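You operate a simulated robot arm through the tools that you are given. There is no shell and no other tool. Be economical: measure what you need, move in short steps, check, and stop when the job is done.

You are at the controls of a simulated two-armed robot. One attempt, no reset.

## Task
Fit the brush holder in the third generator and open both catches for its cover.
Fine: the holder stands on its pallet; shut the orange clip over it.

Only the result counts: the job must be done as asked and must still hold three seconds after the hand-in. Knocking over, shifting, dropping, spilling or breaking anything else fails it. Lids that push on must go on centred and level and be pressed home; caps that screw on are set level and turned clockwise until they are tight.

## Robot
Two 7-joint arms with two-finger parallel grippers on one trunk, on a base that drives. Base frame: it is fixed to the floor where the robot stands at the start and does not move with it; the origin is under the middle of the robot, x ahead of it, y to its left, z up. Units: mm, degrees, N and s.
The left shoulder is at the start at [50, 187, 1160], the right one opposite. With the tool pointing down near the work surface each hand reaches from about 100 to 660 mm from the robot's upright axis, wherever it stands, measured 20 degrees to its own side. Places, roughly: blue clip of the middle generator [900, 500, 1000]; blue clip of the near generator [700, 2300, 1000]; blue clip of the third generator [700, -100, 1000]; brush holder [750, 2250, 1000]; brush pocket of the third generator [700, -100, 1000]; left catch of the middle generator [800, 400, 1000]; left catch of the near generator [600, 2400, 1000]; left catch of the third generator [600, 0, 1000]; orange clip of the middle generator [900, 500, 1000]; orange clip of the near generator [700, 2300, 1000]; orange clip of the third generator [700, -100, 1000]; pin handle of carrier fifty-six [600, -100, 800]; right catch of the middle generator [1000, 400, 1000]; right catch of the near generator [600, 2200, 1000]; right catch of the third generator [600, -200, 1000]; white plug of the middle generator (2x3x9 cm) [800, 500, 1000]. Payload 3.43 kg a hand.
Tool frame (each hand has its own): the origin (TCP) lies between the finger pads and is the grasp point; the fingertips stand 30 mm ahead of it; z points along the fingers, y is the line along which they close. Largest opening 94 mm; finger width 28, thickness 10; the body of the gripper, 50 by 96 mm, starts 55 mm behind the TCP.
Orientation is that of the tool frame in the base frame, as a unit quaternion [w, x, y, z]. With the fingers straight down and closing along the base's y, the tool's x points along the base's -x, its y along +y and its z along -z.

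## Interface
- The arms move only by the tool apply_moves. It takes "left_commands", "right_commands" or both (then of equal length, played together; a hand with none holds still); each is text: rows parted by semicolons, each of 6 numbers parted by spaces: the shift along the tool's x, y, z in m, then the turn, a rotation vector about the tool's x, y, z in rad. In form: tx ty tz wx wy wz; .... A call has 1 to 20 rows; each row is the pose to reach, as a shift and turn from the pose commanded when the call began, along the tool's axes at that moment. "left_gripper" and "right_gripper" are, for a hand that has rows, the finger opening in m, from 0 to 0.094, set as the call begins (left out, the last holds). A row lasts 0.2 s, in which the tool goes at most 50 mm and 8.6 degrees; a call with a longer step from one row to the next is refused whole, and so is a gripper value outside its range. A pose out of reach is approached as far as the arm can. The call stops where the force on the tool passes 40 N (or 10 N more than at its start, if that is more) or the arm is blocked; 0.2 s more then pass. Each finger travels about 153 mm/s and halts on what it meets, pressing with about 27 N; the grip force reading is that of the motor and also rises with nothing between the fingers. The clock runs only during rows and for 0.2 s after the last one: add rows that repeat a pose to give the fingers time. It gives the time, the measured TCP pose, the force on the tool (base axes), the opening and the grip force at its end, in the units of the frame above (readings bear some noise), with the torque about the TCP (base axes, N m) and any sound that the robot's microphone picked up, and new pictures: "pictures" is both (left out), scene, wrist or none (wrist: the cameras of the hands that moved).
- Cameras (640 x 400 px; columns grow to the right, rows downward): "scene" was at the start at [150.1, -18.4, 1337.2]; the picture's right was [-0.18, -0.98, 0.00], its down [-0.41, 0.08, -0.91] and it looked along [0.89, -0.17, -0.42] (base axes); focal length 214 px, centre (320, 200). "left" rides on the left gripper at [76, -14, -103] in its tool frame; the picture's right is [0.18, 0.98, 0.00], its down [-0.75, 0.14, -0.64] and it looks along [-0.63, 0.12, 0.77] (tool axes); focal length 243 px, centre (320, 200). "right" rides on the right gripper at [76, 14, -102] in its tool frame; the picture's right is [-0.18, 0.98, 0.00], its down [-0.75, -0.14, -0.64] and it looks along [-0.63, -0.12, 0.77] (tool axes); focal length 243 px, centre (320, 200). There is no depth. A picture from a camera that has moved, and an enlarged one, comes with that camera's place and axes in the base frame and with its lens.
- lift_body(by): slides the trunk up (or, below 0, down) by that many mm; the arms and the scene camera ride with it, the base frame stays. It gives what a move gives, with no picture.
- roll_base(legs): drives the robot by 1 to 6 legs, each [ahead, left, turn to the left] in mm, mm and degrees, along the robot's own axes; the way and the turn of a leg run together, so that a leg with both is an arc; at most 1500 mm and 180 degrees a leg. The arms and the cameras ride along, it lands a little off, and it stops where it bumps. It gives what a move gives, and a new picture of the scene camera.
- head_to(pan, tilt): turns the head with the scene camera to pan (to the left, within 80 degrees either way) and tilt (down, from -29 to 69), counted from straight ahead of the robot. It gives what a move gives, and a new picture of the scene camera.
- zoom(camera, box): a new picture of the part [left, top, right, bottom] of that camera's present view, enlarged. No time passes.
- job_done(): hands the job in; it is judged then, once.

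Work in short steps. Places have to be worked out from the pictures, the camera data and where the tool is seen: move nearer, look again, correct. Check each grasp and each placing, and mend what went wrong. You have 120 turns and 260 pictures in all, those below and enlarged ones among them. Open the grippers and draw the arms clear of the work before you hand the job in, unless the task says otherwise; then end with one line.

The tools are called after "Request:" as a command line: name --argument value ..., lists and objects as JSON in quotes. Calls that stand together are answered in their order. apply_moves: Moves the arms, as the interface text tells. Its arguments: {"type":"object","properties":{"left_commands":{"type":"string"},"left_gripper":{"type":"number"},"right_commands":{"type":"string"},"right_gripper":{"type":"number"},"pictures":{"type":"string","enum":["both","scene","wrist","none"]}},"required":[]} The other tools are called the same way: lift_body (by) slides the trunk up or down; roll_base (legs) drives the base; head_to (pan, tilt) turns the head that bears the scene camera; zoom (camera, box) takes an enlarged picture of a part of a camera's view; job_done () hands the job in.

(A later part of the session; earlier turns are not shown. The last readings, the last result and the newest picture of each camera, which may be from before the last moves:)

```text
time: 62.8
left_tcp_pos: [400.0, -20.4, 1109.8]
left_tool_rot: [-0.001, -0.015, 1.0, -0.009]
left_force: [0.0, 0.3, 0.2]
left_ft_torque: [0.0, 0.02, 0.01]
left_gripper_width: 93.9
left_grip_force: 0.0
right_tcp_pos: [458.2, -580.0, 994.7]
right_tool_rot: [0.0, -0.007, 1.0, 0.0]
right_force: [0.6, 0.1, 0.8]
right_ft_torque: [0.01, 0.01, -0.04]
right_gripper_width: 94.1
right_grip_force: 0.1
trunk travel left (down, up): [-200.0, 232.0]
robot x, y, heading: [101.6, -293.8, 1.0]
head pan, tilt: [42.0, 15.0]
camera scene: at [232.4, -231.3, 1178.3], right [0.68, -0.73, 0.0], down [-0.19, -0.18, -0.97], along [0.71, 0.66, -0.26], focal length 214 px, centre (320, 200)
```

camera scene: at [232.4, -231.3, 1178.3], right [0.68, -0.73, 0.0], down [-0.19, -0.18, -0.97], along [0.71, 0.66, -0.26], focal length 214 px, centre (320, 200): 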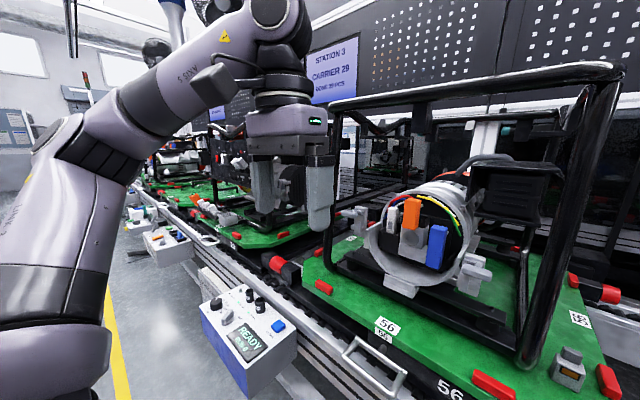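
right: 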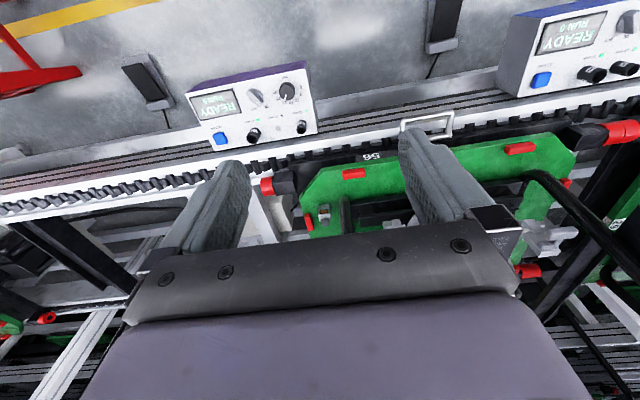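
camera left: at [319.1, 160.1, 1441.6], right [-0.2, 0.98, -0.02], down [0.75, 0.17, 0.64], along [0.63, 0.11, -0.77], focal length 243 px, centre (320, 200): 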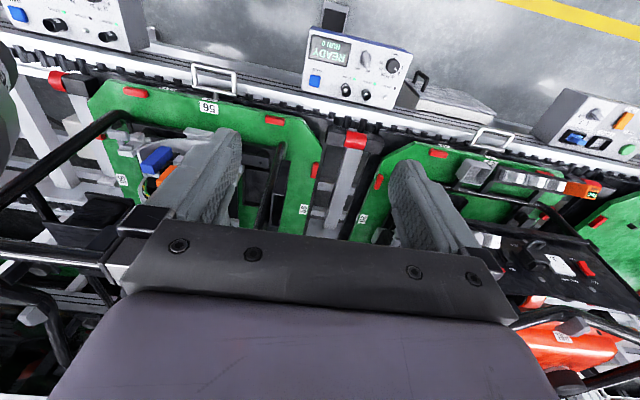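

Request:
zoom --camera "scene" --box '[350, 170, 510, 290]'

Request:
zoom --camera "scene" --box '[530, 330, 610, 400]'

```text
3.33 times, centred on (430, 230) of scene
camera zoom: at [232.4, -231.3, 1178.3], right [0.68, -0.73, 0.0], down [-0.19, -0.18, -0.97], along [0.71, 0.66, -0.26], focal length 715 px, centre (-47, 100)
```

zoom: 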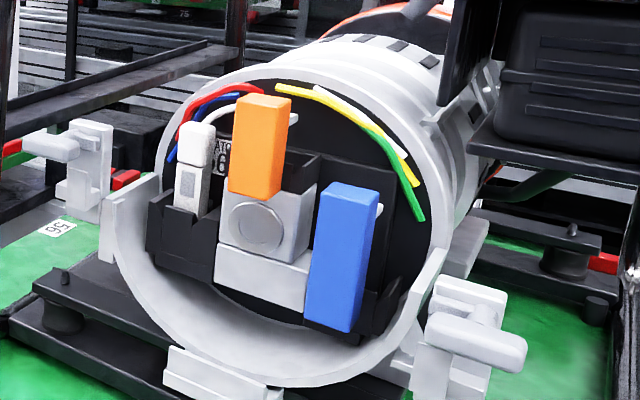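

```text
5.71 times, centred on (570, 365) of scene
camera zoom: at [232.4, -231.3, 1178.3], right [0.68, -0.73, 0.0], down [-0.19, -0.18, -0.97], along [0.71, 0.66, -0.26], focal length 1226 px, centre (-1109, -743)
```

zoom: 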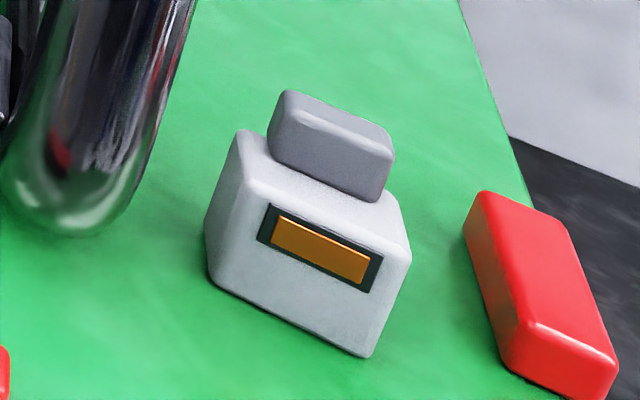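

Request:
zoom --camera "scene" --box '[386, 188, 466, 258]'

Request:
lift_body --by 230

Request:
head_to --pan 30 --tilt 35

```text
5.71 times, centred on (426, 223) of scene
camera zoom: at [232.4, -231.3, 1178.3], right [0.68, -0.73, 0.0], down [-0.19, -0.18, -0.97], along [0.71, 0.66, -0.26], focal length 1226 px, centre (-286, 69)
```

zoom: 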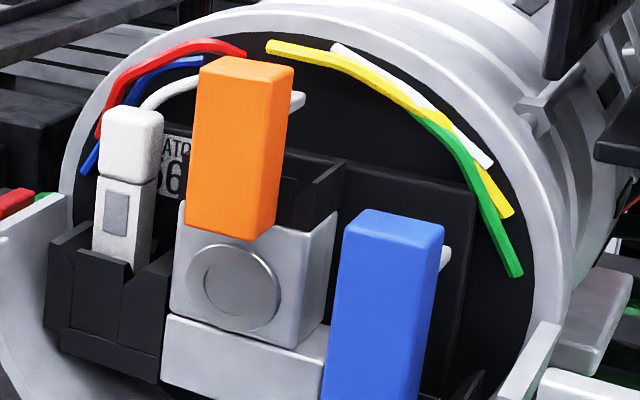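

```text
time: 65.2
left_tcp_pos: [398.1, -19.1, 1339.8]
left_tool_rot: [-0.002, -0.015, 1.0, -0.009]
left_force: [-0.5, -1.1, -0.6]
left_ft_torque: [0.0, -0.01, -0.03]
left_gripper_width: 94.2
left_grip_force: 0.0
right_tcp_pos: [458.8, -580.1, 1224.4]
right_tool_rot: [0.0, -0.007, 1.0, 0.0]
right_force: [0.0, -0.5, -0.9]
right_ft_torque: [-0.01, -0.01, -0.01]
right_gripper_width: 94.2
right_grip_force: 0.0
trunk travel left (down, up): [-430.0, 2.0]
robot x, y, heading: [103.0, -297.3, 0.6]
head pan, tilt: [42.0, 15.0]
```

```text
time: 66.0
left_tcp_pos: [398.9, -20.5, 1340.5]
left_tool_rot: [-0.001, -0.015, 1.0, -0.008]
left_force: [-0.1, 0.0, 0.1]
left_ft_torque: [0.01, -0.03, 0.0]
left_gripper_width: 93.9
left_grip_force: 0.0
right_tcp_pos: [459.1, -580.7, 1224.6]
right_tool_rot: [0.001, -0.007, 1.0, 0.0]
right_force: [0.1, 0.4, 0.7]
right_ft_torque: [0.0, 0.0, 0.01]
right_gripper_width: 94.0
right_grip_force: 0.1
trunk travel left (down, up): [-430.0, 2.0]
robot x, y, heading: [102.2, -295.4, 0.7]
head pan, tilt: [30.0, 35.0]
camera scene: at [239.4, -249.6, 1376.4], right [0.51, -0.86, 0.0], down [-0.49, -0.29, -0.82], along [0.7, 0.42, -0.57], focal length 214 px, centre (320, 200)
```

scene: 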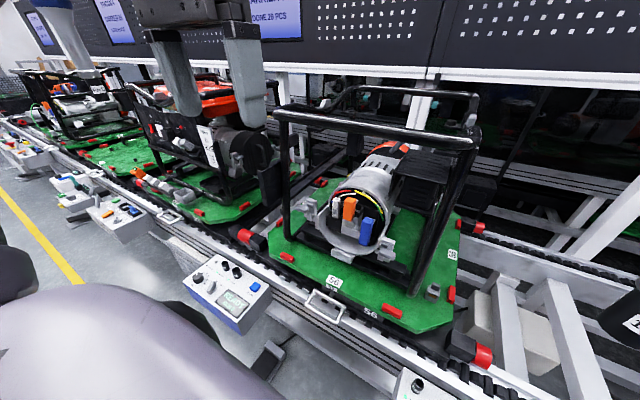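

Request:
zoom --camera "scene" --box '[318, 180, 398, 250]'

```text
5.71 times, centred on (358, 215) of scene
camera zoom: at [239.4, -249.6, 1376.4], right [0.51, -0.86, 0.0], down [-0.49, -0.29, -0.82], along [0.7, 0.42, -0.57], focal length 1226 px, centre (103, 114)
```

zoom: 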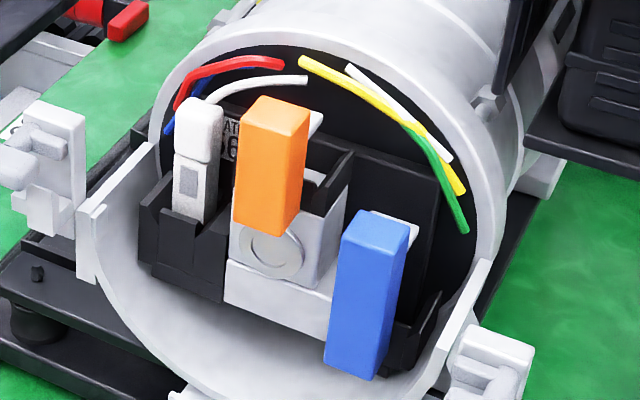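

Request:
zoom --camera "scene" --box '[338, 186, 370, 216]'

Request:
head_to --pan 8 --tilt 35

```text
13.33 times, centred on (354, 201) of scene
camera zoom: at [239.4, -249.6, 1376.4], right [0.51, -0.86, 0.0], down [-0.49, -0.29, -0.82], along [0.7, 0.42, -0.57], focal length 2860 px, centre (-133, 187)
```

zoom: 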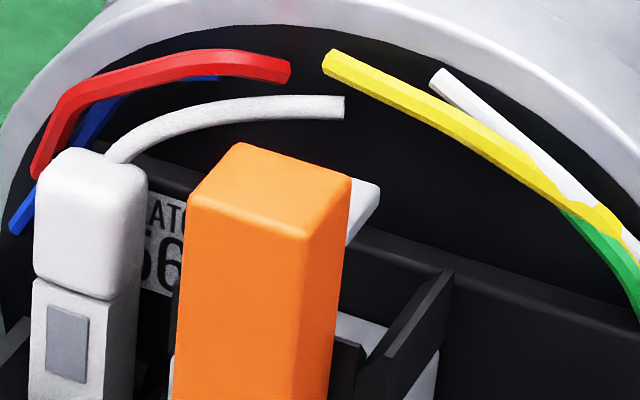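

```text
time: 66.9
left_tcp_pos: [398.3, -20.7, 1339.6]
left_tool_rot: [0.0, -0.015, 1.0, -0.009]
left_force: [0.3, 0.6, 0.1]
left_ft_torque: [0.01, -0.01, 0.01]
left_gripper_width: 93.9
left_grip_force: 0.1
right_tcp_pos: [457.9, -580.0, 1226.0]
right_tool_rot: [0.0, -0.007, 1.0, 0.001]
right_force: [0.6, -0.1, 0.0]
right_ft_torque: [-0.04, -0.02, -0.04]
right_gripper_width: 94.0
right_grip_force: 0.0
trunk travel left (down, up): [-430.0, 2.0]
robot x, y, heading: [105.8, -297.0, 0.7]
head pan, tilt: [8.0, 35.0]
camera scene: at [250.8, -281.2, 1376.3], right [0.15, -0.99, 0.0], down [-0.57, -0.09, -0.82], along [0.81, 0.13, -0.57], focal length 214 px, centre (320, 200)
```

scene: 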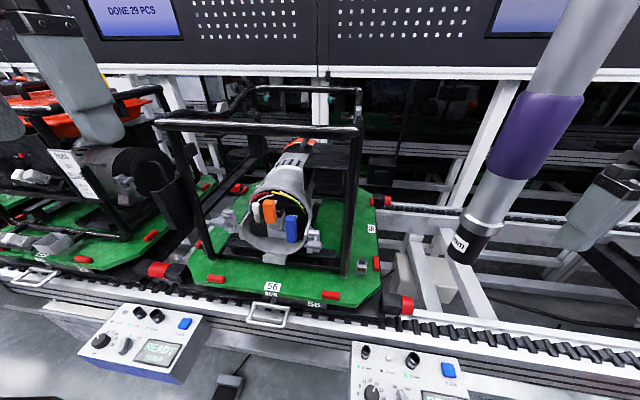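

Bar ~23×23×58 with a rear tab at its top; pocket is an open-top tray behind it. I need the opposite, lower view to understand the clip's hinge.

Request:
roll_base --legs '[[0, 400, 0]]'

Request:
lift_body --by -270

Request:
head_to --pan -26 --tilt 10

```text
time: 69.6
left_tcp_pos: [396.5, 221.9, 1340.3]
left_tool_rot: [-0.001, -0.009, 1.0, -0.009]
left_force: [-0.7, 0.7, -0.3]
left_ft_torque: [0.04, -0.02, -0.02]
left_gripper_width: 94.1
left_grip_force: 0.0
right_tcp_pos: [450.4, -338.6, 1224.8]
right_tool_rot: [-0.001, -0.001, 1.0, 0.0]
right_force: [0.5, 0.1, -1.1]
right_ft_torque: [0.0, 0.06, 0.01]
right_gripper_width: 94.5
right_grip_force: 0.1
trunk travel left (down, up): [-430.0, 2.0]
robot x, y, heading: [98.9, -47.5, -0.0]
head pan, tilt: [8.0, 35.0]
stopped in leg 1: the robot was blocked; the commanded pose is now the measured one
camera scene: at [245.6, -36.8, 1376.4], right [0.14, -0.99, 0.0], down [-0.57, -0.08, -0.82], along [0.81, 0.12, -0.57], focal length 214 px, centre (320, 200)
```

scene: 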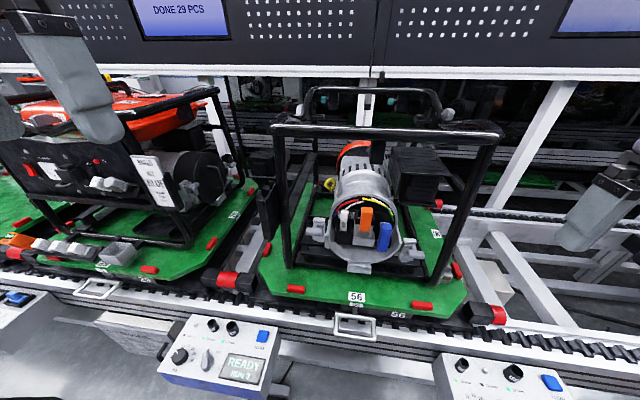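

```text
time: 72.4
left_tcp_pos: [397.4, 223.4, 1069.1]
left_tool_rot: [0.0, -0.009, 1.0, -0.009]
left_force: [-0.2, 0.6, -0.7]
left_ft_torque: [0.01, -0.01, 0.01]
left_gripper_width: 93.9
left_grip_force: 0.1
right_tcp_pos: [450.5, -337.3, 954.7]
right_tool_rot: [0.0, -0.001, 1.0, -0.001]
right_force: [-1.0, -0.2, 0.0]
right_ft_torque: [-0.02, -0.03, 0.03]
right_gripper_width: 94.0
right_grip_force: 0.1
trunk travel left (down, up): [-160.0, 272.0]
robot x, y, heading: [98.0, -45.4, 0.1]
head pan, tilt: [8.0, 35.0]
```

```text
time: 73.4
left_tcp_pos: [398.2, 221.9, 1070.1]
left_tool_rot: [-0.001, -0.009, 1.0, -0.008]
left_force: [0.8, 0.3, -0.2]
left_ft_torque: [-0.01, 0.04, 0.01]
left_gripper_width: 94.1
left_grip_force: 0.1
right_tcp_pos: [451.3, -338.3, 954.4]
right_tool_rot: [0.001, 0.0, 1.0, -0.001]
right_force: [-0.2, 1.2, 0.5]
right_ft_torque: [0.02, 0.02, 0.0]
right_gripper_width: 93.8
right_grip_force: 0.1
trunk travel left (down, up): [-160.0, 272.0]
robot x, y, heading: [101.3, -47.7, -0.1]
head pan, tilt: [-26.0, 10.0]
camera scene: at [243.0, -90.2, 1146.4], right [-0.44, -0.9, 0.0], down [-0.16, 0.08, -0.98], along [0.89, -0.43, -0.17], focal length 214 px, centre (320, 200)
```

scene: 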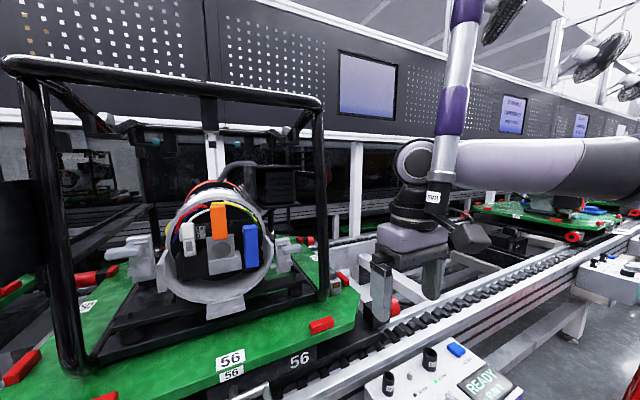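

Request:
zoom --camera "scene" --box '[165, 190, 285, 290]'

Request:
zoom --camera "scene" --box '[195, 195, 265, 245]'

```text
4.00 times, centred on (225, 240) of scene
camera zoom: at [243.0, -90.2, 1146.4], right [-0.44, -0.9, 0.0], down [-0.16, 0.08, -0.98], along [0.89, -0.43, -0.17], focal length 858 px, centre (700, 40)
```

zoom: 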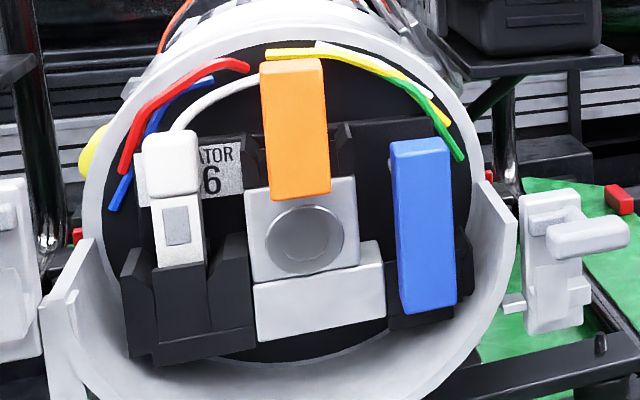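

```text
8.00 times, centred on (230, 220) of scene
camera zoom: at [243.0, -90.2, 1146.4], right [-0.44, -0.9, 0.0], down [-0.16, 0.08, -0.98], along [0.89, -0.43, -0.17], focal length 1716 px, centre (1040, 40)
```

zoom: 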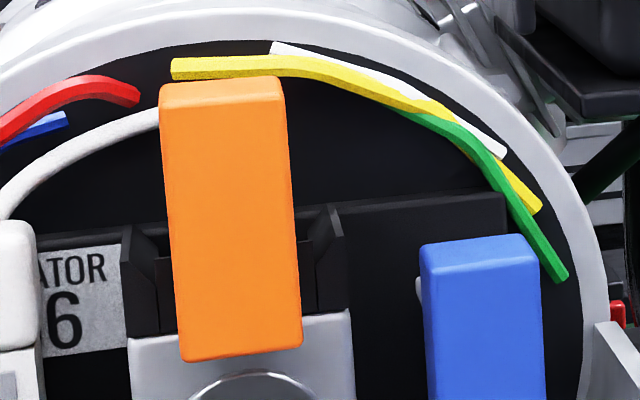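

The clip looks shut when vertical (its rear tab would sit over the holder body), so I'll have to swing it open, insert from above, then shut it. First shift the right hand inward (a driver hangs near y -490), pitch it 55° forward, then drive right 130 mm.

Request:
apply_moves --right_commands "0.03 0.04 0 0 -0.14 0; 0.03 0.08 0 0 -0.28 0; 0.03 0.12 0 0 -0.42 0; 0.03 0.12 0 0 -0.56 0; 0.03 0.12 0 0 -0.7 0; 0.03 0.12 0 0 -0.84 0; 0.03 0.12 0 0 -0.96 0" --pictures "none"

Request:
roll_base --legs '[[0, -130, 0]]'

Request:
head_to --pan -15 --tilt 30

```text
time: 75.0
left_tcp_pos: [397.7, 221.4, 1069.4]
left_tool_rot: [-0.001, -0.007, 1.0, -0.009]
left_force: [0.1, 0.6, -0.5]
left_ft_torque: [-0.03, 0.01, -0.03]
left_gripper_width: 94.0
left_grip_force: 0.1
right_tcp_pos: [440.5, -204.1, 979.3]
right_tool_rot: [0.462, 0.001, 0.887, -0.001]
right_force: [0.2, -0.3, 0.3]
right_ft_torque: [-0.03, 0.01, -0.05]
right_gripper_width: 94.0
right_grip_force: 0.0
right hand out of reach, approached as far as the arm can: row 6, 7
trunk travel left (down, up): [-160.0, 272.0]
robot x, y, heading: [100.2, -50.6, 0.0]
head pan, tilt: [-26.0, 10.0]
```

```text
time: 76.8
left_tcp_pos: [397.3, 92.7, 1068.7]
left_tool_rot: [-0.001, -0.01, 1.0, -0.009]
left_force: [-1.1, -0.2, -0.6]
left_ft_torque: [-0.01, 0.01, 0.01]
left_gripper_width: 94.2
left_grip_force: 0.1
right_tcp_pos: [442.6, -330.2, 978.1]
right_tool_rot: [0.461, -0.001, 0.887, 0.0]
right_force: [0.2, 0.6, -0.1]
right_ft_torque: [-0.03, -0.02, 0.02]
right_gripper_width: 93.9
right_grip_force: 0.0
trunk travel left (down, up): [-160.0, 272.0]
robot x, y, heading: [100.2, -179.8, 0.2]
head pan, tilt: [-26.0, 10.0]
camera scene: at [242.9, -218.3, 1146.4], right [-0.44, -0.9, 0.0], down [-0.16, 0.08, -0.98], along [0.89, -0.43, -0.17], focal length 214 px, centre (320, 200)
```

scene: 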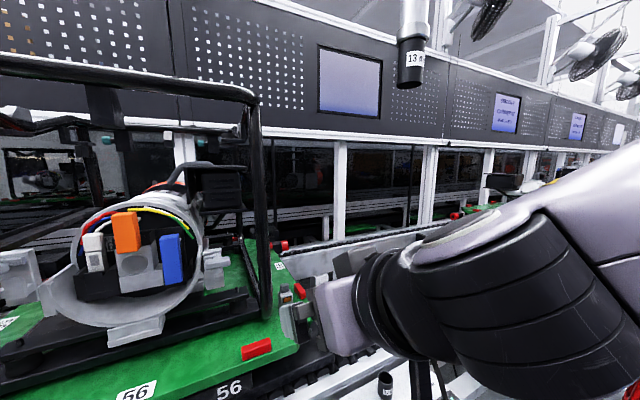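

```text
time: 77.6
left_tcp_pos: [398.0, 94.0, 1069.7]
left_tool_rot: [-0.001, -0.009, 1.0, -0.009]
left_force: [-0.2, -0.1, 0.0]
left_ft_torque: [-0.03, -0.01, 0.0]
left_gripper_width: 93.6
left_grip_force: 0.1
right_tcp_pos: [443.3, -329.9, 977.9]
right_tool_rot: [0.461, -0.001, 0.887, 0.0]
right_force: [-0.4, -0.3, -0.1]
right_ft_torque: [-0.02, -0.02, 0.0]
right_gripper_width: 93.9
right_grip_force: 0.0
trunk travel left (down, up): [-160.0, 272.0]
robot x, y, heading: [102.0, -175.1, 0.3]
head pan, tilt: [-15.0, 30.0]
camera scene: at [246.6, -200.9, 1114.2], right [-0.26, -0.97, 0.0], down [-0.48, 0.13, -0.87], along [0.84, -0.22, -0.5], focal length 214 px, centre (320, 200)
```

scene: 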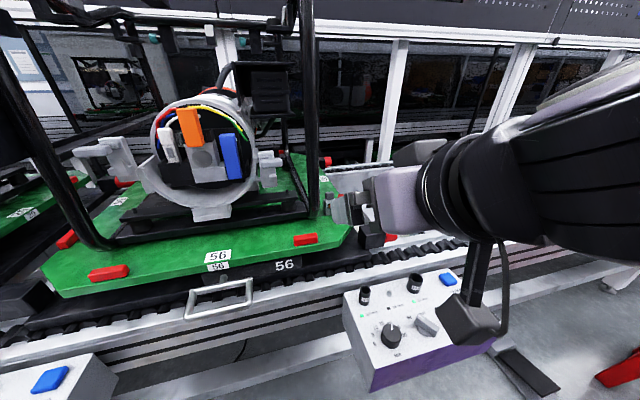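

Now bring the left hand forward in front of the clip, pitched 35° below horizontal.

Request:
apply_moves --left_commands "-0.03 -0.01 -0.01 0 -0.05 0; -0.06 -0.04 -0.02 0 -0.18 0; -0.09 -0.07 -0.03 0 -0.32 0; -0.12 -0.10 -0.03 0 -0.46 0; -0.14 -0.13 -0.03 0 -0.60 0; -0.14 -0.155 -0.03 0 -0.74 0; -0.14 -0.17 -0.03 0 -0.86 0; -0.14 -0.178 -0.03 0 -0.96 0" --left_gripper 0.06 --pictures "both"

```text
time: 79.4
left_tcp_pos: [540.1, -80.1, 1101.8]
left_tool_rot: [0.462, -0.014, 0.887, -0.004]
left_force: [0.7, 0.2, 0.2]
left_ft_torque: [0.02, -0.01, 0.03]
left_gripper_width: 59.8
left_grip_force: 0.0
right_tcp_pos: [441.8, -331.5, 979.2]
right_tool_rot: [0.461, -0.001, 0.888, 0.0]
right_force: [-0.6, -0.7, 0.3]
right_ft_torque: [0.0, 0.01, 0.03]
right_gripper_width: 94.0
right_grip_force: 0.1
trunk travel left (down, up): [-160.0, 272.0]
robot x, y, heading: [99.8, -179.2, -0.2]
head pan, tilt: [-15.0, 30.0]
camera scene: at [246.6, -200.9, 1114.1], right [-0.26, -0.97, 0.0], down [-0.48, 0.13, -0.87], along [0.84, -0.22, -0.5], focal length 214 px, centre (320, 200)
camera left: at [412.9, -96.1, 1098.3], right [-0.12, 0.98, -0.17], down [-0.1, 0.16, 0.98], along [0.99, 0.14, 0.07], focal length 243 px, centre (320, 200)
```

scene: 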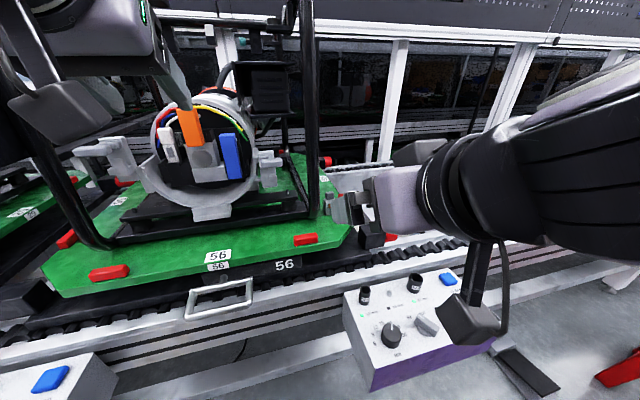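
left: 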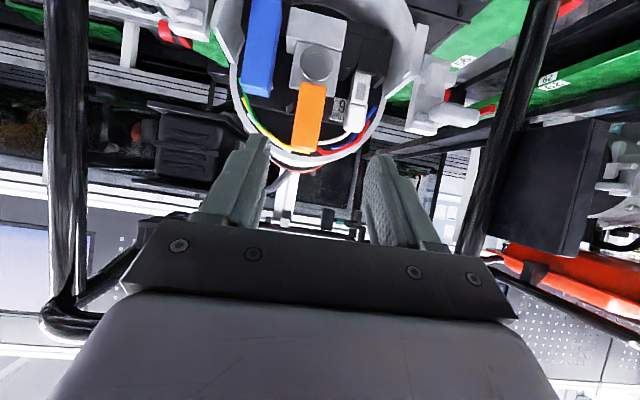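

Request:
zoom --camera "left" --box '[220, 0, 400, 160]'

```text
2.50 times, centred on (310, 80) of left
camera zoom: at [412.9, -96.1, 1098.3], right [-0.12, 0.98, -0.17], down [-0.1, 0.16, 0.98], along [0.99, 0.14, 0.07], focal length 606 px, centre (345, 500)
```

zoom: 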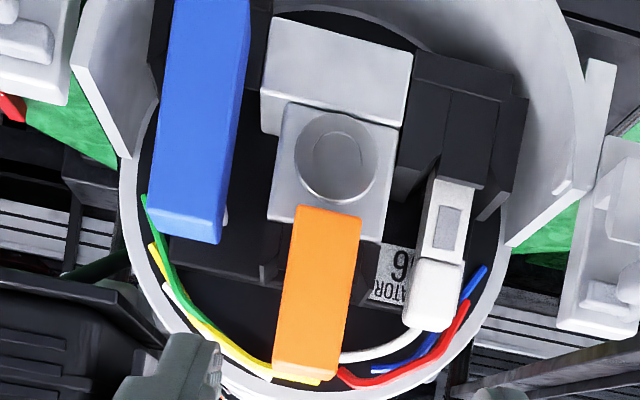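

Approach the clip with opening 40 mm, stopping 30 mm short.

Request:
apply_moves --left_commands "-0.01 -0.008 0.03 0 0 0; -0.02 -0.008 0.06 0 0 0; -0.036 -0.008 0.09 0 0 0" --left_gripper 0.04 --pictures "both"

```text
time: 80.2
left_tcp_pos: [634.4, -88.9, 1078.6]
left_tool_rot: [0.461, -0.014, 0.887, -0.003]
left_force: [0.8, -0.1, -1.0]
left_ft_torque: [0.02, 0.04, 0.01]
left_gripper_width: 39.8
left_grip_force: 0.1
right_tcp_pos: [443.3, -330.3, 979.5]
right_tool_rot: [0.461, -0.001, 0.887, 0.0]
right_force: [0.2, -0.3, 0.8]
right_ft_torque: [0.0, 0.02, 0.02]
right_gripper_width: 94.2
right_grip_force: 0.1
trunk travel left (down, up): [-160.0, 272.0]
robot x, y, heading: [98.6, -177.3, 0.4]
head pan, tilt: [-15.0, 30.0]
camera scene: at [246.7, -200.8, 1114.1], right [-0.26, -0.97, 0.0], down [-0.48, 0.13, -0.87], along [0.84, -0.22, -0.5], focal length 214 px, centre (320, 200)
camera left: at [506.4, -103.9, 1075.9], right [-0.12, 0.98, -0.17], down [-0.1, 0.16, 0.98], along [0.99, 0.14, 0.07], focal length 243 px, centre (320, 200)
```

scene: 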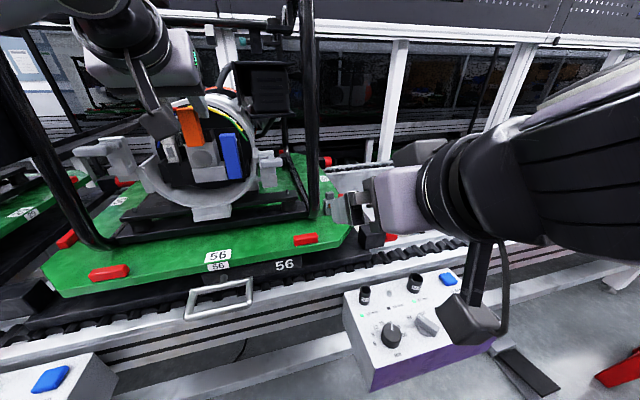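
left: 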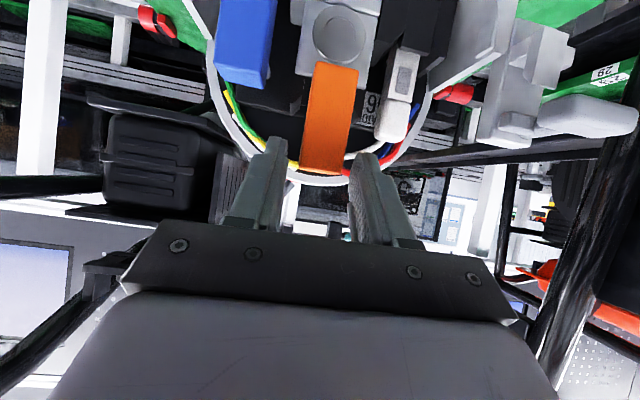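

Request:
apply_moves --left_commands "0 0 0.014 0 0 0; 0 0 0.026 0 0 0; 0 0 0.026 0 0 0" --pictures "both"

```text
time: 81.0
left_tcp_pos: [657.6, -88.1, 1063.6]
left_tool_rot: [0.461, -0.013, 0.887, -0.004]
left_force: [0.4, -0.6, 0.3]
left_ft_torque: [0.01, -0.02, 0.02]
left_gripper_width: 40.1
left_grip_force: 0.1
right_tcp_pos: [442.8, -330.5, 977.9]
right_tool_rot: [0.46, -0.001, 0.888, 0.0]
right_force: [-0.8, -0.2, -0.2]
right_ft_torque: [0.02, -0.02, -0.01]
right_gripper_width: 94.0
right_grip_force: 0.0
trunk travel left (down, up): [-160.0, 272.0]
robot x, y, heading: [96.5, -176.3, -0.0]
head pan, tilt: [-15.0, 30.0]
camera scene: at [246.6, -200.8, 1114.1], right [-0.26, -0.97, 0.0], down [-0.48, 0.13, -0.87], along [0.84, -0.22, -0.5], focal length 214 px, centre (320, 200)
camera left: at [528.6, -102.7, 1060.5], right [-0.12, 0.98, -0.17], down [-0.1, 0.16, 0.98], along [0.99, 0.14, 0.07], focal length 243 px, centre (320, 200)
```

scene: 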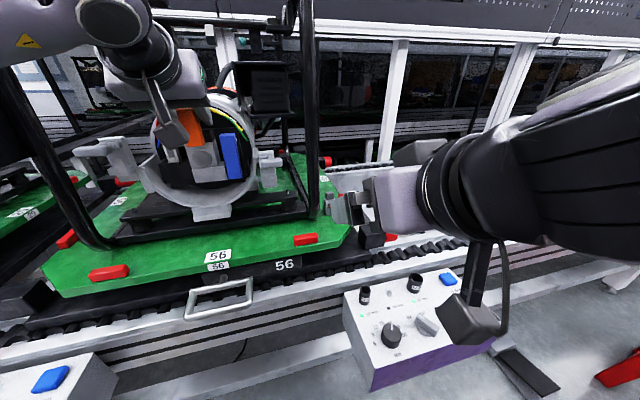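
left: 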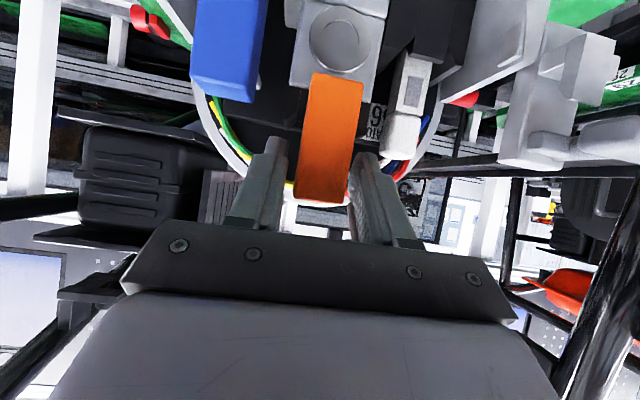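

The bar is between the fingers. Close on it.

Request:
apply_moves --left_commands "0 0 0 0 0 0; 0 0 0 0 0 0" --left_gripper 0.015 --pictures "none"

```text
time: 81.6
left_tcp_pos: [655.7, -88.0, 1063.0]
left_tool_rot: [0.46, -0.012, 0.888, -0.004]
left_force: [2.5, -5.8, -0.5]
left_ft_torque: [-0.06, -0.11, -0.07]
left_gripper_width: 27.8
left_grip_force: 26.9
right_tcp_pos: [442.8, -331.6, 977.2]
right_tool_rot: [0.461, -0.001, 0.887, 0.001]
right_force: [-1.0, -1.0, 0.1]
right_ft_torque: [0.0, 0.01, 0.0]
right_gripper_width: 94.0
right_grip_force: 0.1
trunk travel left (down, up): [-160.0, 272.0]
robot x, y, heading: [98.2, -174.0, 0.2]
head pan, tilt: [-15.0, 30.0]
```

Gripped. Try swinging the top toward me by ~10° and watch the force.

Request:
apply_moves --left_commands "0.0016 0 -0.0017 0 -0.044 0; 0.0032 0 -0.0034 0 -0.087 0; 0.0048 0 -0.0051 0 -0.13 0; 0.0063 0 -0.0068 0 -0.174 0" --pictures "wrist"

```text
time: 82.6
left_tcp_pos: [648.1, -87.2, 1061.3]
left_tool_rot: [0.535, -0.012, 0.845, -0.002]
left_force: [1.7, -5.8, 0.6]
left_ft_torque: [-0.07, 0.06, -0.07]
left_gripper_width: 28.1
left_grip_force: 27.5
right_tcp_pos: [441.8, -330.4, 977.6]
right_tool_rot: [0.461, 0.0, 0.888, -0.001]
right_force: [0.7, 0.2, -0.1]
right_ft_torque: [-0.02, 0.0, 0.01]
right_gripper_width: 93.6
right_grip_force: 0.1
trunk travel left (down, up): [-160.0, 272.0]
robot x, y, heading: [97.1, -180.4, -0.0]
head pan, tilt: [-15.0, 30.0]
camera left: at [522.9, -103.8, 1037.4], right [-0.1, 0.98, -0.18], down [-0.26, 0.15, 0.95], along [0.96, 0.14, 0.24], focal length 243 px, centre (320, 200)
```

left: 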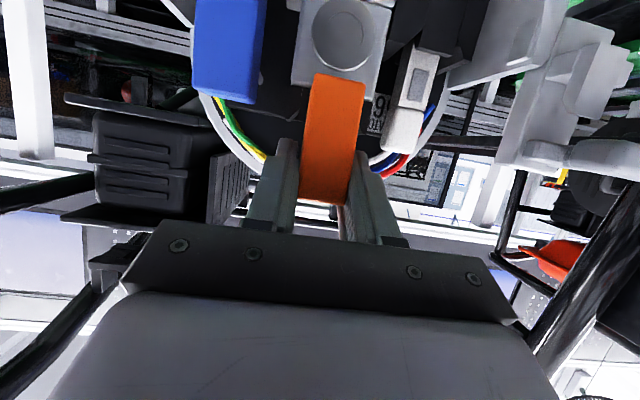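

It swings freely about the bottom hinge. Continue to open about 40° more.

Request:
apply_moves --left_commands "0.005 0 -0.0054 0 -0.14 0; 0.0106 0 -0.010 0 -0.28 0; 0.0168 0 -0.0138 0 -0.42 0; 0.0235 0 -0.0168 0 -0.56 0; 0.0305 0 -0.0187 0 -0.70 0; 0.0305 0 -0.0187 0 -0.70 0" --pictures "both"

```text
time: 84.0
left_tcp_pos: [619.8, -88.5, 1041.5]
left_tool_rot: [0.792, -0.013, 0.61, 0.002]
left_force: [21.4, -1.2, -0.9]
left_ft_torque: [0.02, -0.33, -0.02]
left_gripper_width: 28.1
left_grip_force: 27.1
right_tcp_pos: [444.5, -330.3, 978.4]
right_tool_rot: [0.46, -0.002, 0.888, 0.001]
right_force: [-0.6, -1.0, 0.2]
right_ft_torque: [0.01, 0.02, 0.02]
right_gripper_width: 94.1
right_grip_force: 0.0
trunk travel left (down, up): [-160.0, 272.0]
robot x, y, heading: [96.7, -176.7, -0.1]
head pan, tilt: [-15.0, 30.0]
camera scene: at [249.2, -200.8, 1113.7], right [-0.26, -0.97, 0.0], down [-0.49, 0.13, -0.86], along [0.84, -0.22, -0.5], focal length 214 px, centre (320, 200)
camera left: at [540.7, -104.3, 942.8], right [0.03, 0.98, -0.2], down [-0.82, 0.13, 0.56], along [0.58, 0.14, 0.8], focal length 243 px, centre (320, 200)
```

scene: 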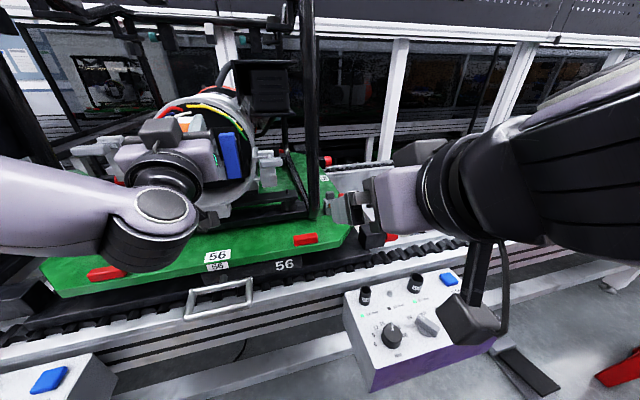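
left: 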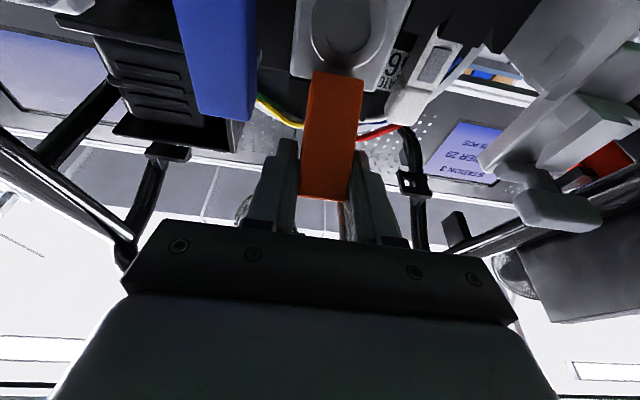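

Force of 21 N pulling: maybe near a stop or arc mismatch. Release and see whether the clip stays open.

Request:
apply_moves --left_commands "0 0 0 0 0 0; 0 0 0 0 0 0; 0 0 -0.015 0 0 0; 0 0 -0.04 0 0 0; 0 0 -0.07 0 0 0; 0 0 -0.1 0 0 0" --left_gripper 0.05 --pictures "both"

```text
time: 85.4
left_tcp_pos: [522.6, -89.4, 1017.1]
left_tool_rot: [0.793, -0.014, 0.609, 0.003]
left_force: [0.4, -0.5, 0.1]
left_ft_torque: [-0.04, -0.02, 0.0]
left_gripper_width: 50.2
left_grip_force: 0.1
right_tcp_pos: [442.8, -330.2, 978.3]
right_tool_rot: [0.461, -0.001, 0.888, 0.0]
right_force: [0.4, 0.9, 0.4]
right_ft_torque: [0.0, -0.02, 0.01]
right_gripper_width: 94.0
right_grip_force: 0.0
trunk travel left (down, up): [-160.0, 272.0]
robot x, y, heading: [100.8, -174.9, 0.3]
head pan, tilt: [-15.0, 30.0]
camera scene: at [246.6, -200.9, 1114.1], right [-0.26, -0.97, 0.0], down [-0.48, 0.13, -0.87], along [0.84, -0.22, -0.5], focal length 214 px, centre (320, 200)
camera left: at [441.9, -105.6, 917.8], right [0.03, 0.98, -0.2], down [-0.82, 0.14, 0.56], along [0.57, 0.14, 0.81], focal length 243 px, centre (320, 200)
```

scene: 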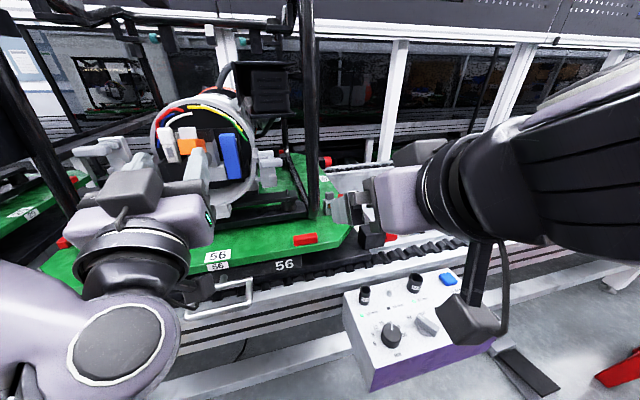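
left: 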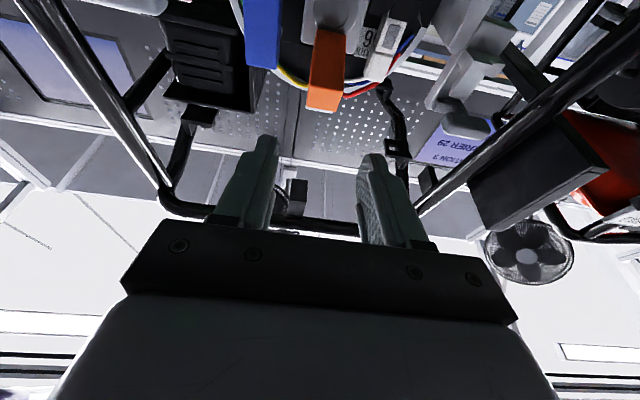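

Request:
zoom --camera "scene" --box '[140, 90, 280, 200]'

```text
3.64 times, centred on (210, 145) of scene
camera zoom: at [246.6, -200.9, 1114.1], right [-0.26, -0.97, 0.0], down [-0.48, 0.13, -0.87], along [0.84, -0.22, -0.5], focal length 780 px, centre (720, 400)
```

zoom: 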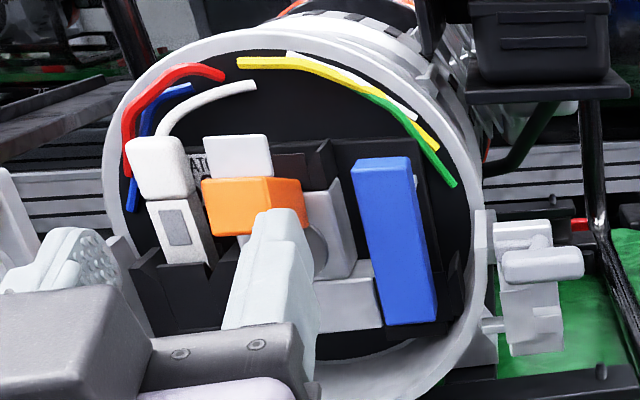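

Clip stays open at ~50°. I'd like it opened further for clearance: reposition the left hand above it with fingers closed to push it down gently.

Request:
apply_moves --left_commands "-0.02 0 -0.02 0 0.14 0; -0.04 0 -0.01 0 0.28 0; -0.055 0 0.005 0 0.42 0; -0.07 0 0.02 0 0.56 0; -0.078 0 0.03 0 0.70 0; -0.083 0 0.038 0 0.75 0" --left_gripper 0.0 --pictures "both"

```text
time: 86.8
left_tcp_pos: [535.3, -89.2, 1109.1]
left_tool_rot: [0.514, -0.013, 0.858, -0.002]
left_force: [-0.6, 0.7, -0.1]
left_ft_torque: [-0.01, 0.0, -0.03]
left_gripper_width: 0.0
left_grip_force: 27.1
right_tcp_pos: [442.6, -331.2, 978.3]
right_tool_rot: [0.462, -0.001, 0.887, -0.001]
right_force: [0.6, 0.4, -0.1]
right_ft_torque: [0.03, 0.01, -0.02]
right_gripper_width: 94.1
right_grip_force: 0.0
trunk travel left (down, up): [-160.0, 272.0]
robot x, y, heading: [101.9, -179.4, 0.1]
head pan, tilt: [-15.0, 30.0]
camera scene: at [246.6, -200.8, 1114.1], right [-0.26, -0.97, 0.0], down [-0.48, 0.13, -0.87], along [0.84, -0.22, -0.5], focal length 214 px, centre (320, 200)
camera left: at [409.3, -105.2, 1091.1], right [-0.11, 0.98, -0.18], down [-0.21, 0.15, 0.96], along [0.97, 0.14, 0.19], focal length 243 px, centre (320, 200)
```

scene: 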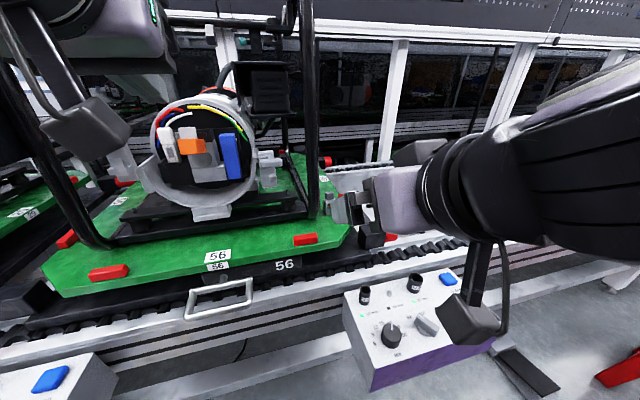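
left: 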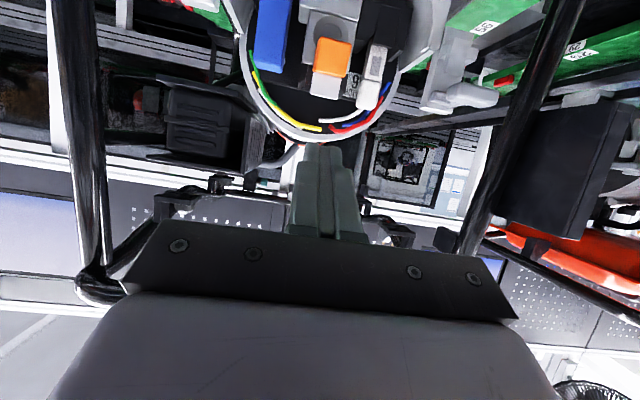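

Request:
zoom --camera "left" --box '[260, 0, 420, 140]'

Request:
zoom --camera "scene" --box '[145, 95, 265, 195]'

```text
2.86 times, centred on (340, 70) of left
camera zoom: at [409.3, -105.2, 1091.1], right [-0.11, 0.98, -0.18], down [-0.21, 0.15, 0.96], along [0.97, 0.14, 0.19], focal length 693 px, centre (263, 571)
```

zoom: 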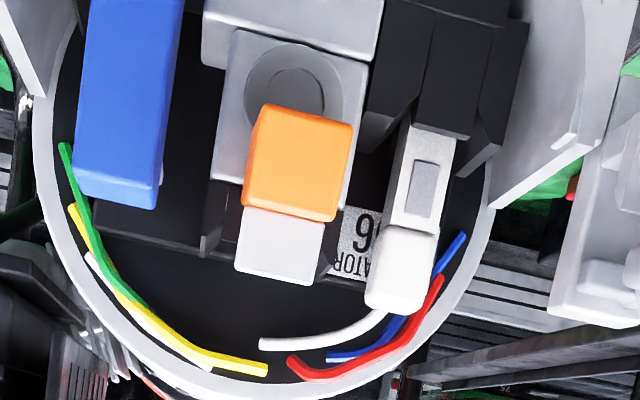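

```text
4.00 times, centred on (205, 145) of scene
camera zoom: at [246.6, -200.8, 1114.1], right [-0.26, -0.97, 0.0], down [-0.48, 0.13, -0.87], along [0.84, -0.22, -0.5], focal length 858 px, centre (780, 420)
```

zoom: 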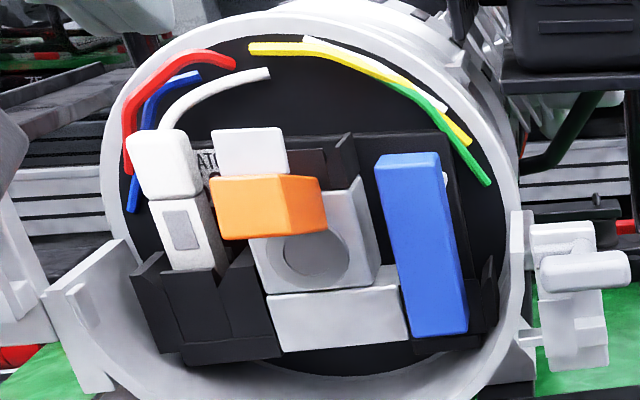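

The clip actually settled nearly fully open (~80°); plenty of clearance. Withdraw the left hand and check the holder with the right wrist camera.

Request:
apply_moves --left_commands "0.01 0.02 -0.03 0 0 0; 0.02 0.06 -0.05 0 0 0; 0.028 0.105 -0.055 0 0 0; 0.028 0.15 -0.055 0 0 0; 0.028 0.17 -0.055 0 0 0" --pictures "none"

Request:
zoom --camera "right" --box '[220, 30, 420, 180]'

```text
time: 88.0
left_tcp_pos: [470.0, 78.1, 1109.4]
left_tool_rot: [0.514, -0.012, 0.857, -0.003]
left_force: [1.0, 0.2, -0.1]
left_ft_torque: [-0.03, 0.01, 0.01]
left_gripper_width: 0.0
left_grip_force: 27.1
right_tcp_pos: [442.6, -331.2, 977.3]
right_tool_rot: [0.461, -0.001, 0.888, -0.001]
right_force: [1.0, 0.5, 0.2]
right_ft_torque: [-0.02, 0.04, 0.02]
right_gripper_width: 94.0
right_grip_force: 0.0
trunk travel left (down, up): [-160.0, 272.0]
robot x, y, heading: [99.6, -175.0, 0.2]
head pan, tilt: [-15.0, 30.0]
```

```text
2.67 times, centred on (320, 105) of right
camera zoom: at [314.5, -318.0, 974.8], right [0.1, 0.98, 0.15], down [-0.09, -0.14, 0.99], along [0.99, -0.12, 0.08], focal length 647 px, centre (320, 453)
```

zoom: 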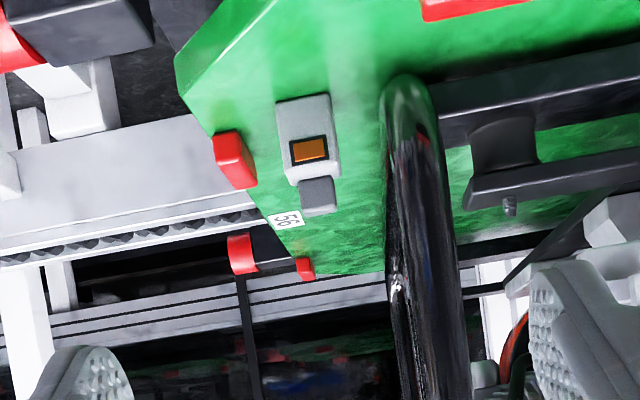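

Holder: base z≈812, body 29×20×36 with ~20 mm cap, but the frame post (right edge y≈-303) would foul the gripper body, so I'll first nudge the holder ~15 mm right with a low finger, then grip it by its cap. Move the right hand near it.

Request:
apply_moves --right_commands "-0.013 -0.004 0.039 0 0 0; -0.026 -0.008 0.078 0 0 0; -0.039 -0.012 0.117 0 0 0; -0.052 -0.016 0.155 0 0 0" --right_gripper 0.044 --pictures "both"

```text
time: 89.0
left_tcp_pos: [470.9, 78.3, 1108.7]
left_tool_rot: [0.514, -0.013, 0.858, -0.003]
left_force: [-0.5, -0.4, -0.7]
left_ft_torque: [-0.04, 0.01, 0.01]
left_gripper_width: 0.0
left_grip_force: 26.8
right_tcp_pos: [597.7, -345.1, 930.2]
right_tool_rot: [0.461, -0.001, 0.887, 0.0]
right_force: [0.0, 0.9, 0.5]
right_ft_torque: [-0.01, -0.03, 0.03]
right_gripper_width: 43.9
right_grip_force: 0.1
trunk travel left (down, up): [-160.0, 272.0]
robot x, y, heading: [95.7, -173.1, -0.0]
head pan, tilt: [-15.0, 30.0]
camera scene: at [246.7, -200.9, 1114.1], right [-0.26, -0.97, 0.0], down [-0.48, 0.13, -0.87], along [0.84, -0.22, -0.5], focal length 214 px, centre (320, 200)
camera right: at [469.8, -331.6, 926.1], right [0.1, 0.98, 0.15], down [-0.09, -0.14, 0.99], along [0.99, -0.12, 0.08], focal length 243 px, centre (320, 200)
```

scene: 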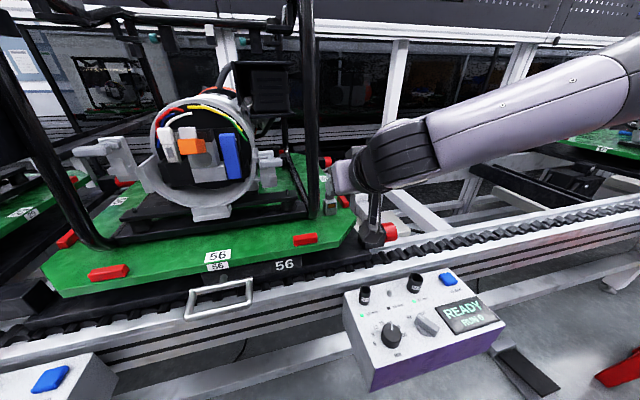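
right: 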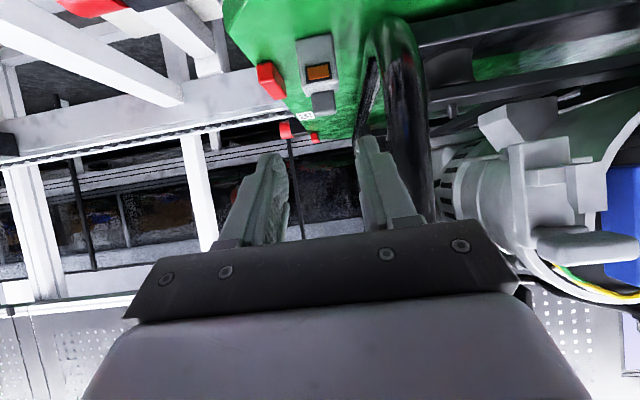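

Descend with the fingers straddling the holder at body height.

Request:
apply_moves --right_commands "0.012 -0.001 0.031 0 0 0; 0.024 -0.001 0.062 0 0 0; 0.0355 -0.001 0.092 0 0 0; 0.0355 -0.001 0.092 0 0 0" --pictures "both"

```text
time: 90.0
left_tcp_pos: [468.2, 77.6, 1109.4]
left_tool_rot: [0.516, -0.013, 0.856, -0.002]
left_force: [0.8, -0.1, -0.2]
left_ft_torque: [-0.02, -0.01, -0.04]
left_gripper_width: 0.0
left_grip_force: 27.0
right_tcp_pos: [654.8, -346.5, 848.6]
right_tool_rot: [0.463, 0.0, 0.886, 0.0]
right_force: [-12.6, -8.6, 6.6]
right_ft_torque: [0.78, -0.44, 0.91]
right_gripper_width: 43.9
right_grip_force: 0.1
trunk travel left (down, up): [-160.0, 272.0]
robot x, y, heading: [97.5, -177.1, -0.0]
head pan, tilt: [-15.0, 30.0]
camera scene: at [245.0, -201.8, 1114.4], right [-0.26, -0.97, 0.0], down [-0.48, 0.13, -0.87], along [0.84, -0.22, -0.5], focal length 214 px, centre (320, 200)
camera right: at [525.8, -333.6, 845.1], right [0.11, 0.98, 0.15], down [-0.09, -0.14, 0.99], along [0.99, -0.12, 0.08], focal length 243 px, centre (320, 200)
```

scene: 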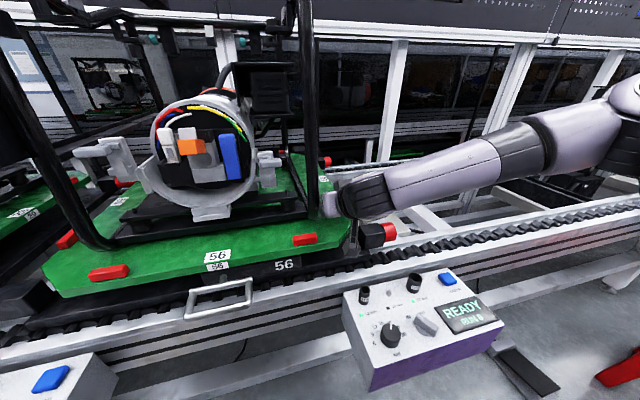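
right: 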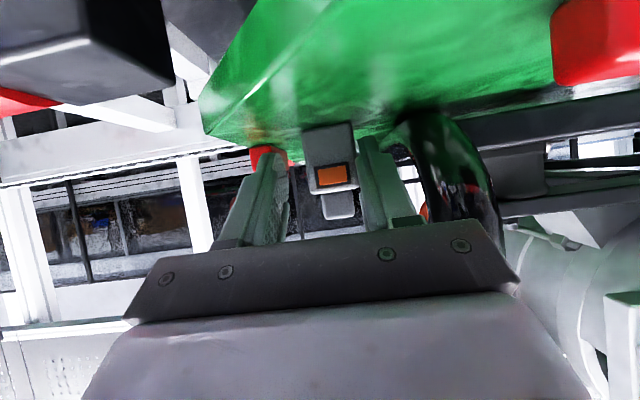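

Light contact with the post. Back off slightly, then sweep right 18 mm to nudge the holder over.

Request:
apply_moves --right_commands "0 -0.002 -0.006 0 0 0; 0 -0.007 -0.006 0 0 0; 0 -0.012 -0.006 0 0 0; 0 -0.018 -0.006 0 0 0; 0 -0.018 -0.006 0 0 0" --pictures "both"

```text
time: 91.2
left_tcp_pos: [470.5, 79.2, 1109.5]
left_tool_rot: [0.515, -0.013, 0.857, -0.003]
left_force: [0.4, -0.7, -0.5]
left_ft_torque: [0.0, 0.01, 0.02]
left_gripper_width: 0.0
left_grip_force: 27.0
right_tcp_pos: [649.1, -365.2, 853.8]
right_tool_rot: [0.462, -0.002, 0.887, 0.0]
right_force: [0.4, 0.3, 1.5]
right_ft_torque: [0.0, -0.02, 0.04]
right_gripper_width: 44.1
right_grip_force: 0.3
trunk travel left (down, up): [-160.0, 272.0]
robot x, y, heading: [97.8, -178.1, 0.4]
head pan, tilt: [-15.0, 30.0]
camera scene: at [246.6, -200.9, 1114.1], right [-0.26, -0.97, 0.0], down [-0.48, 0.13, -0.87], along [0.84, -0.22, -0.5], focal length 214 px, centre (320, 200)
camera right: at [520.8, -352.6, 849.7], right [0.1, 0.98, 0.15], down [-0.09, -0.14, 0.99], along [0.99, -0.12, 0.08], focal length 243 px, centre (320, 200)
```

scene: 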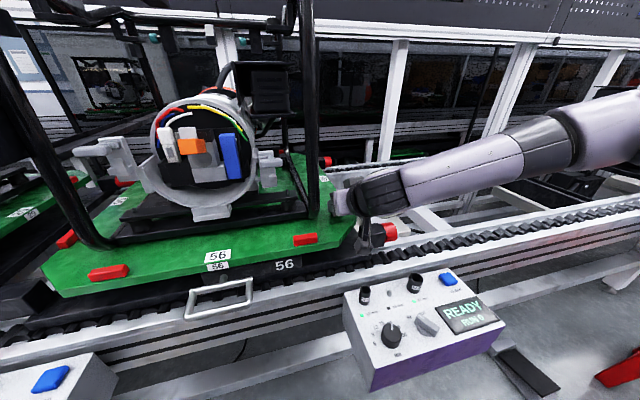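
right: 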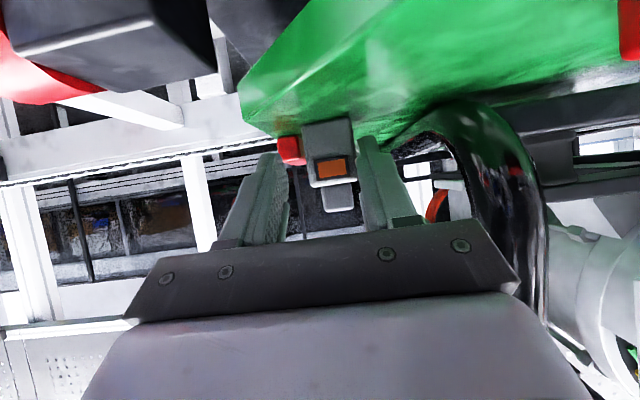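

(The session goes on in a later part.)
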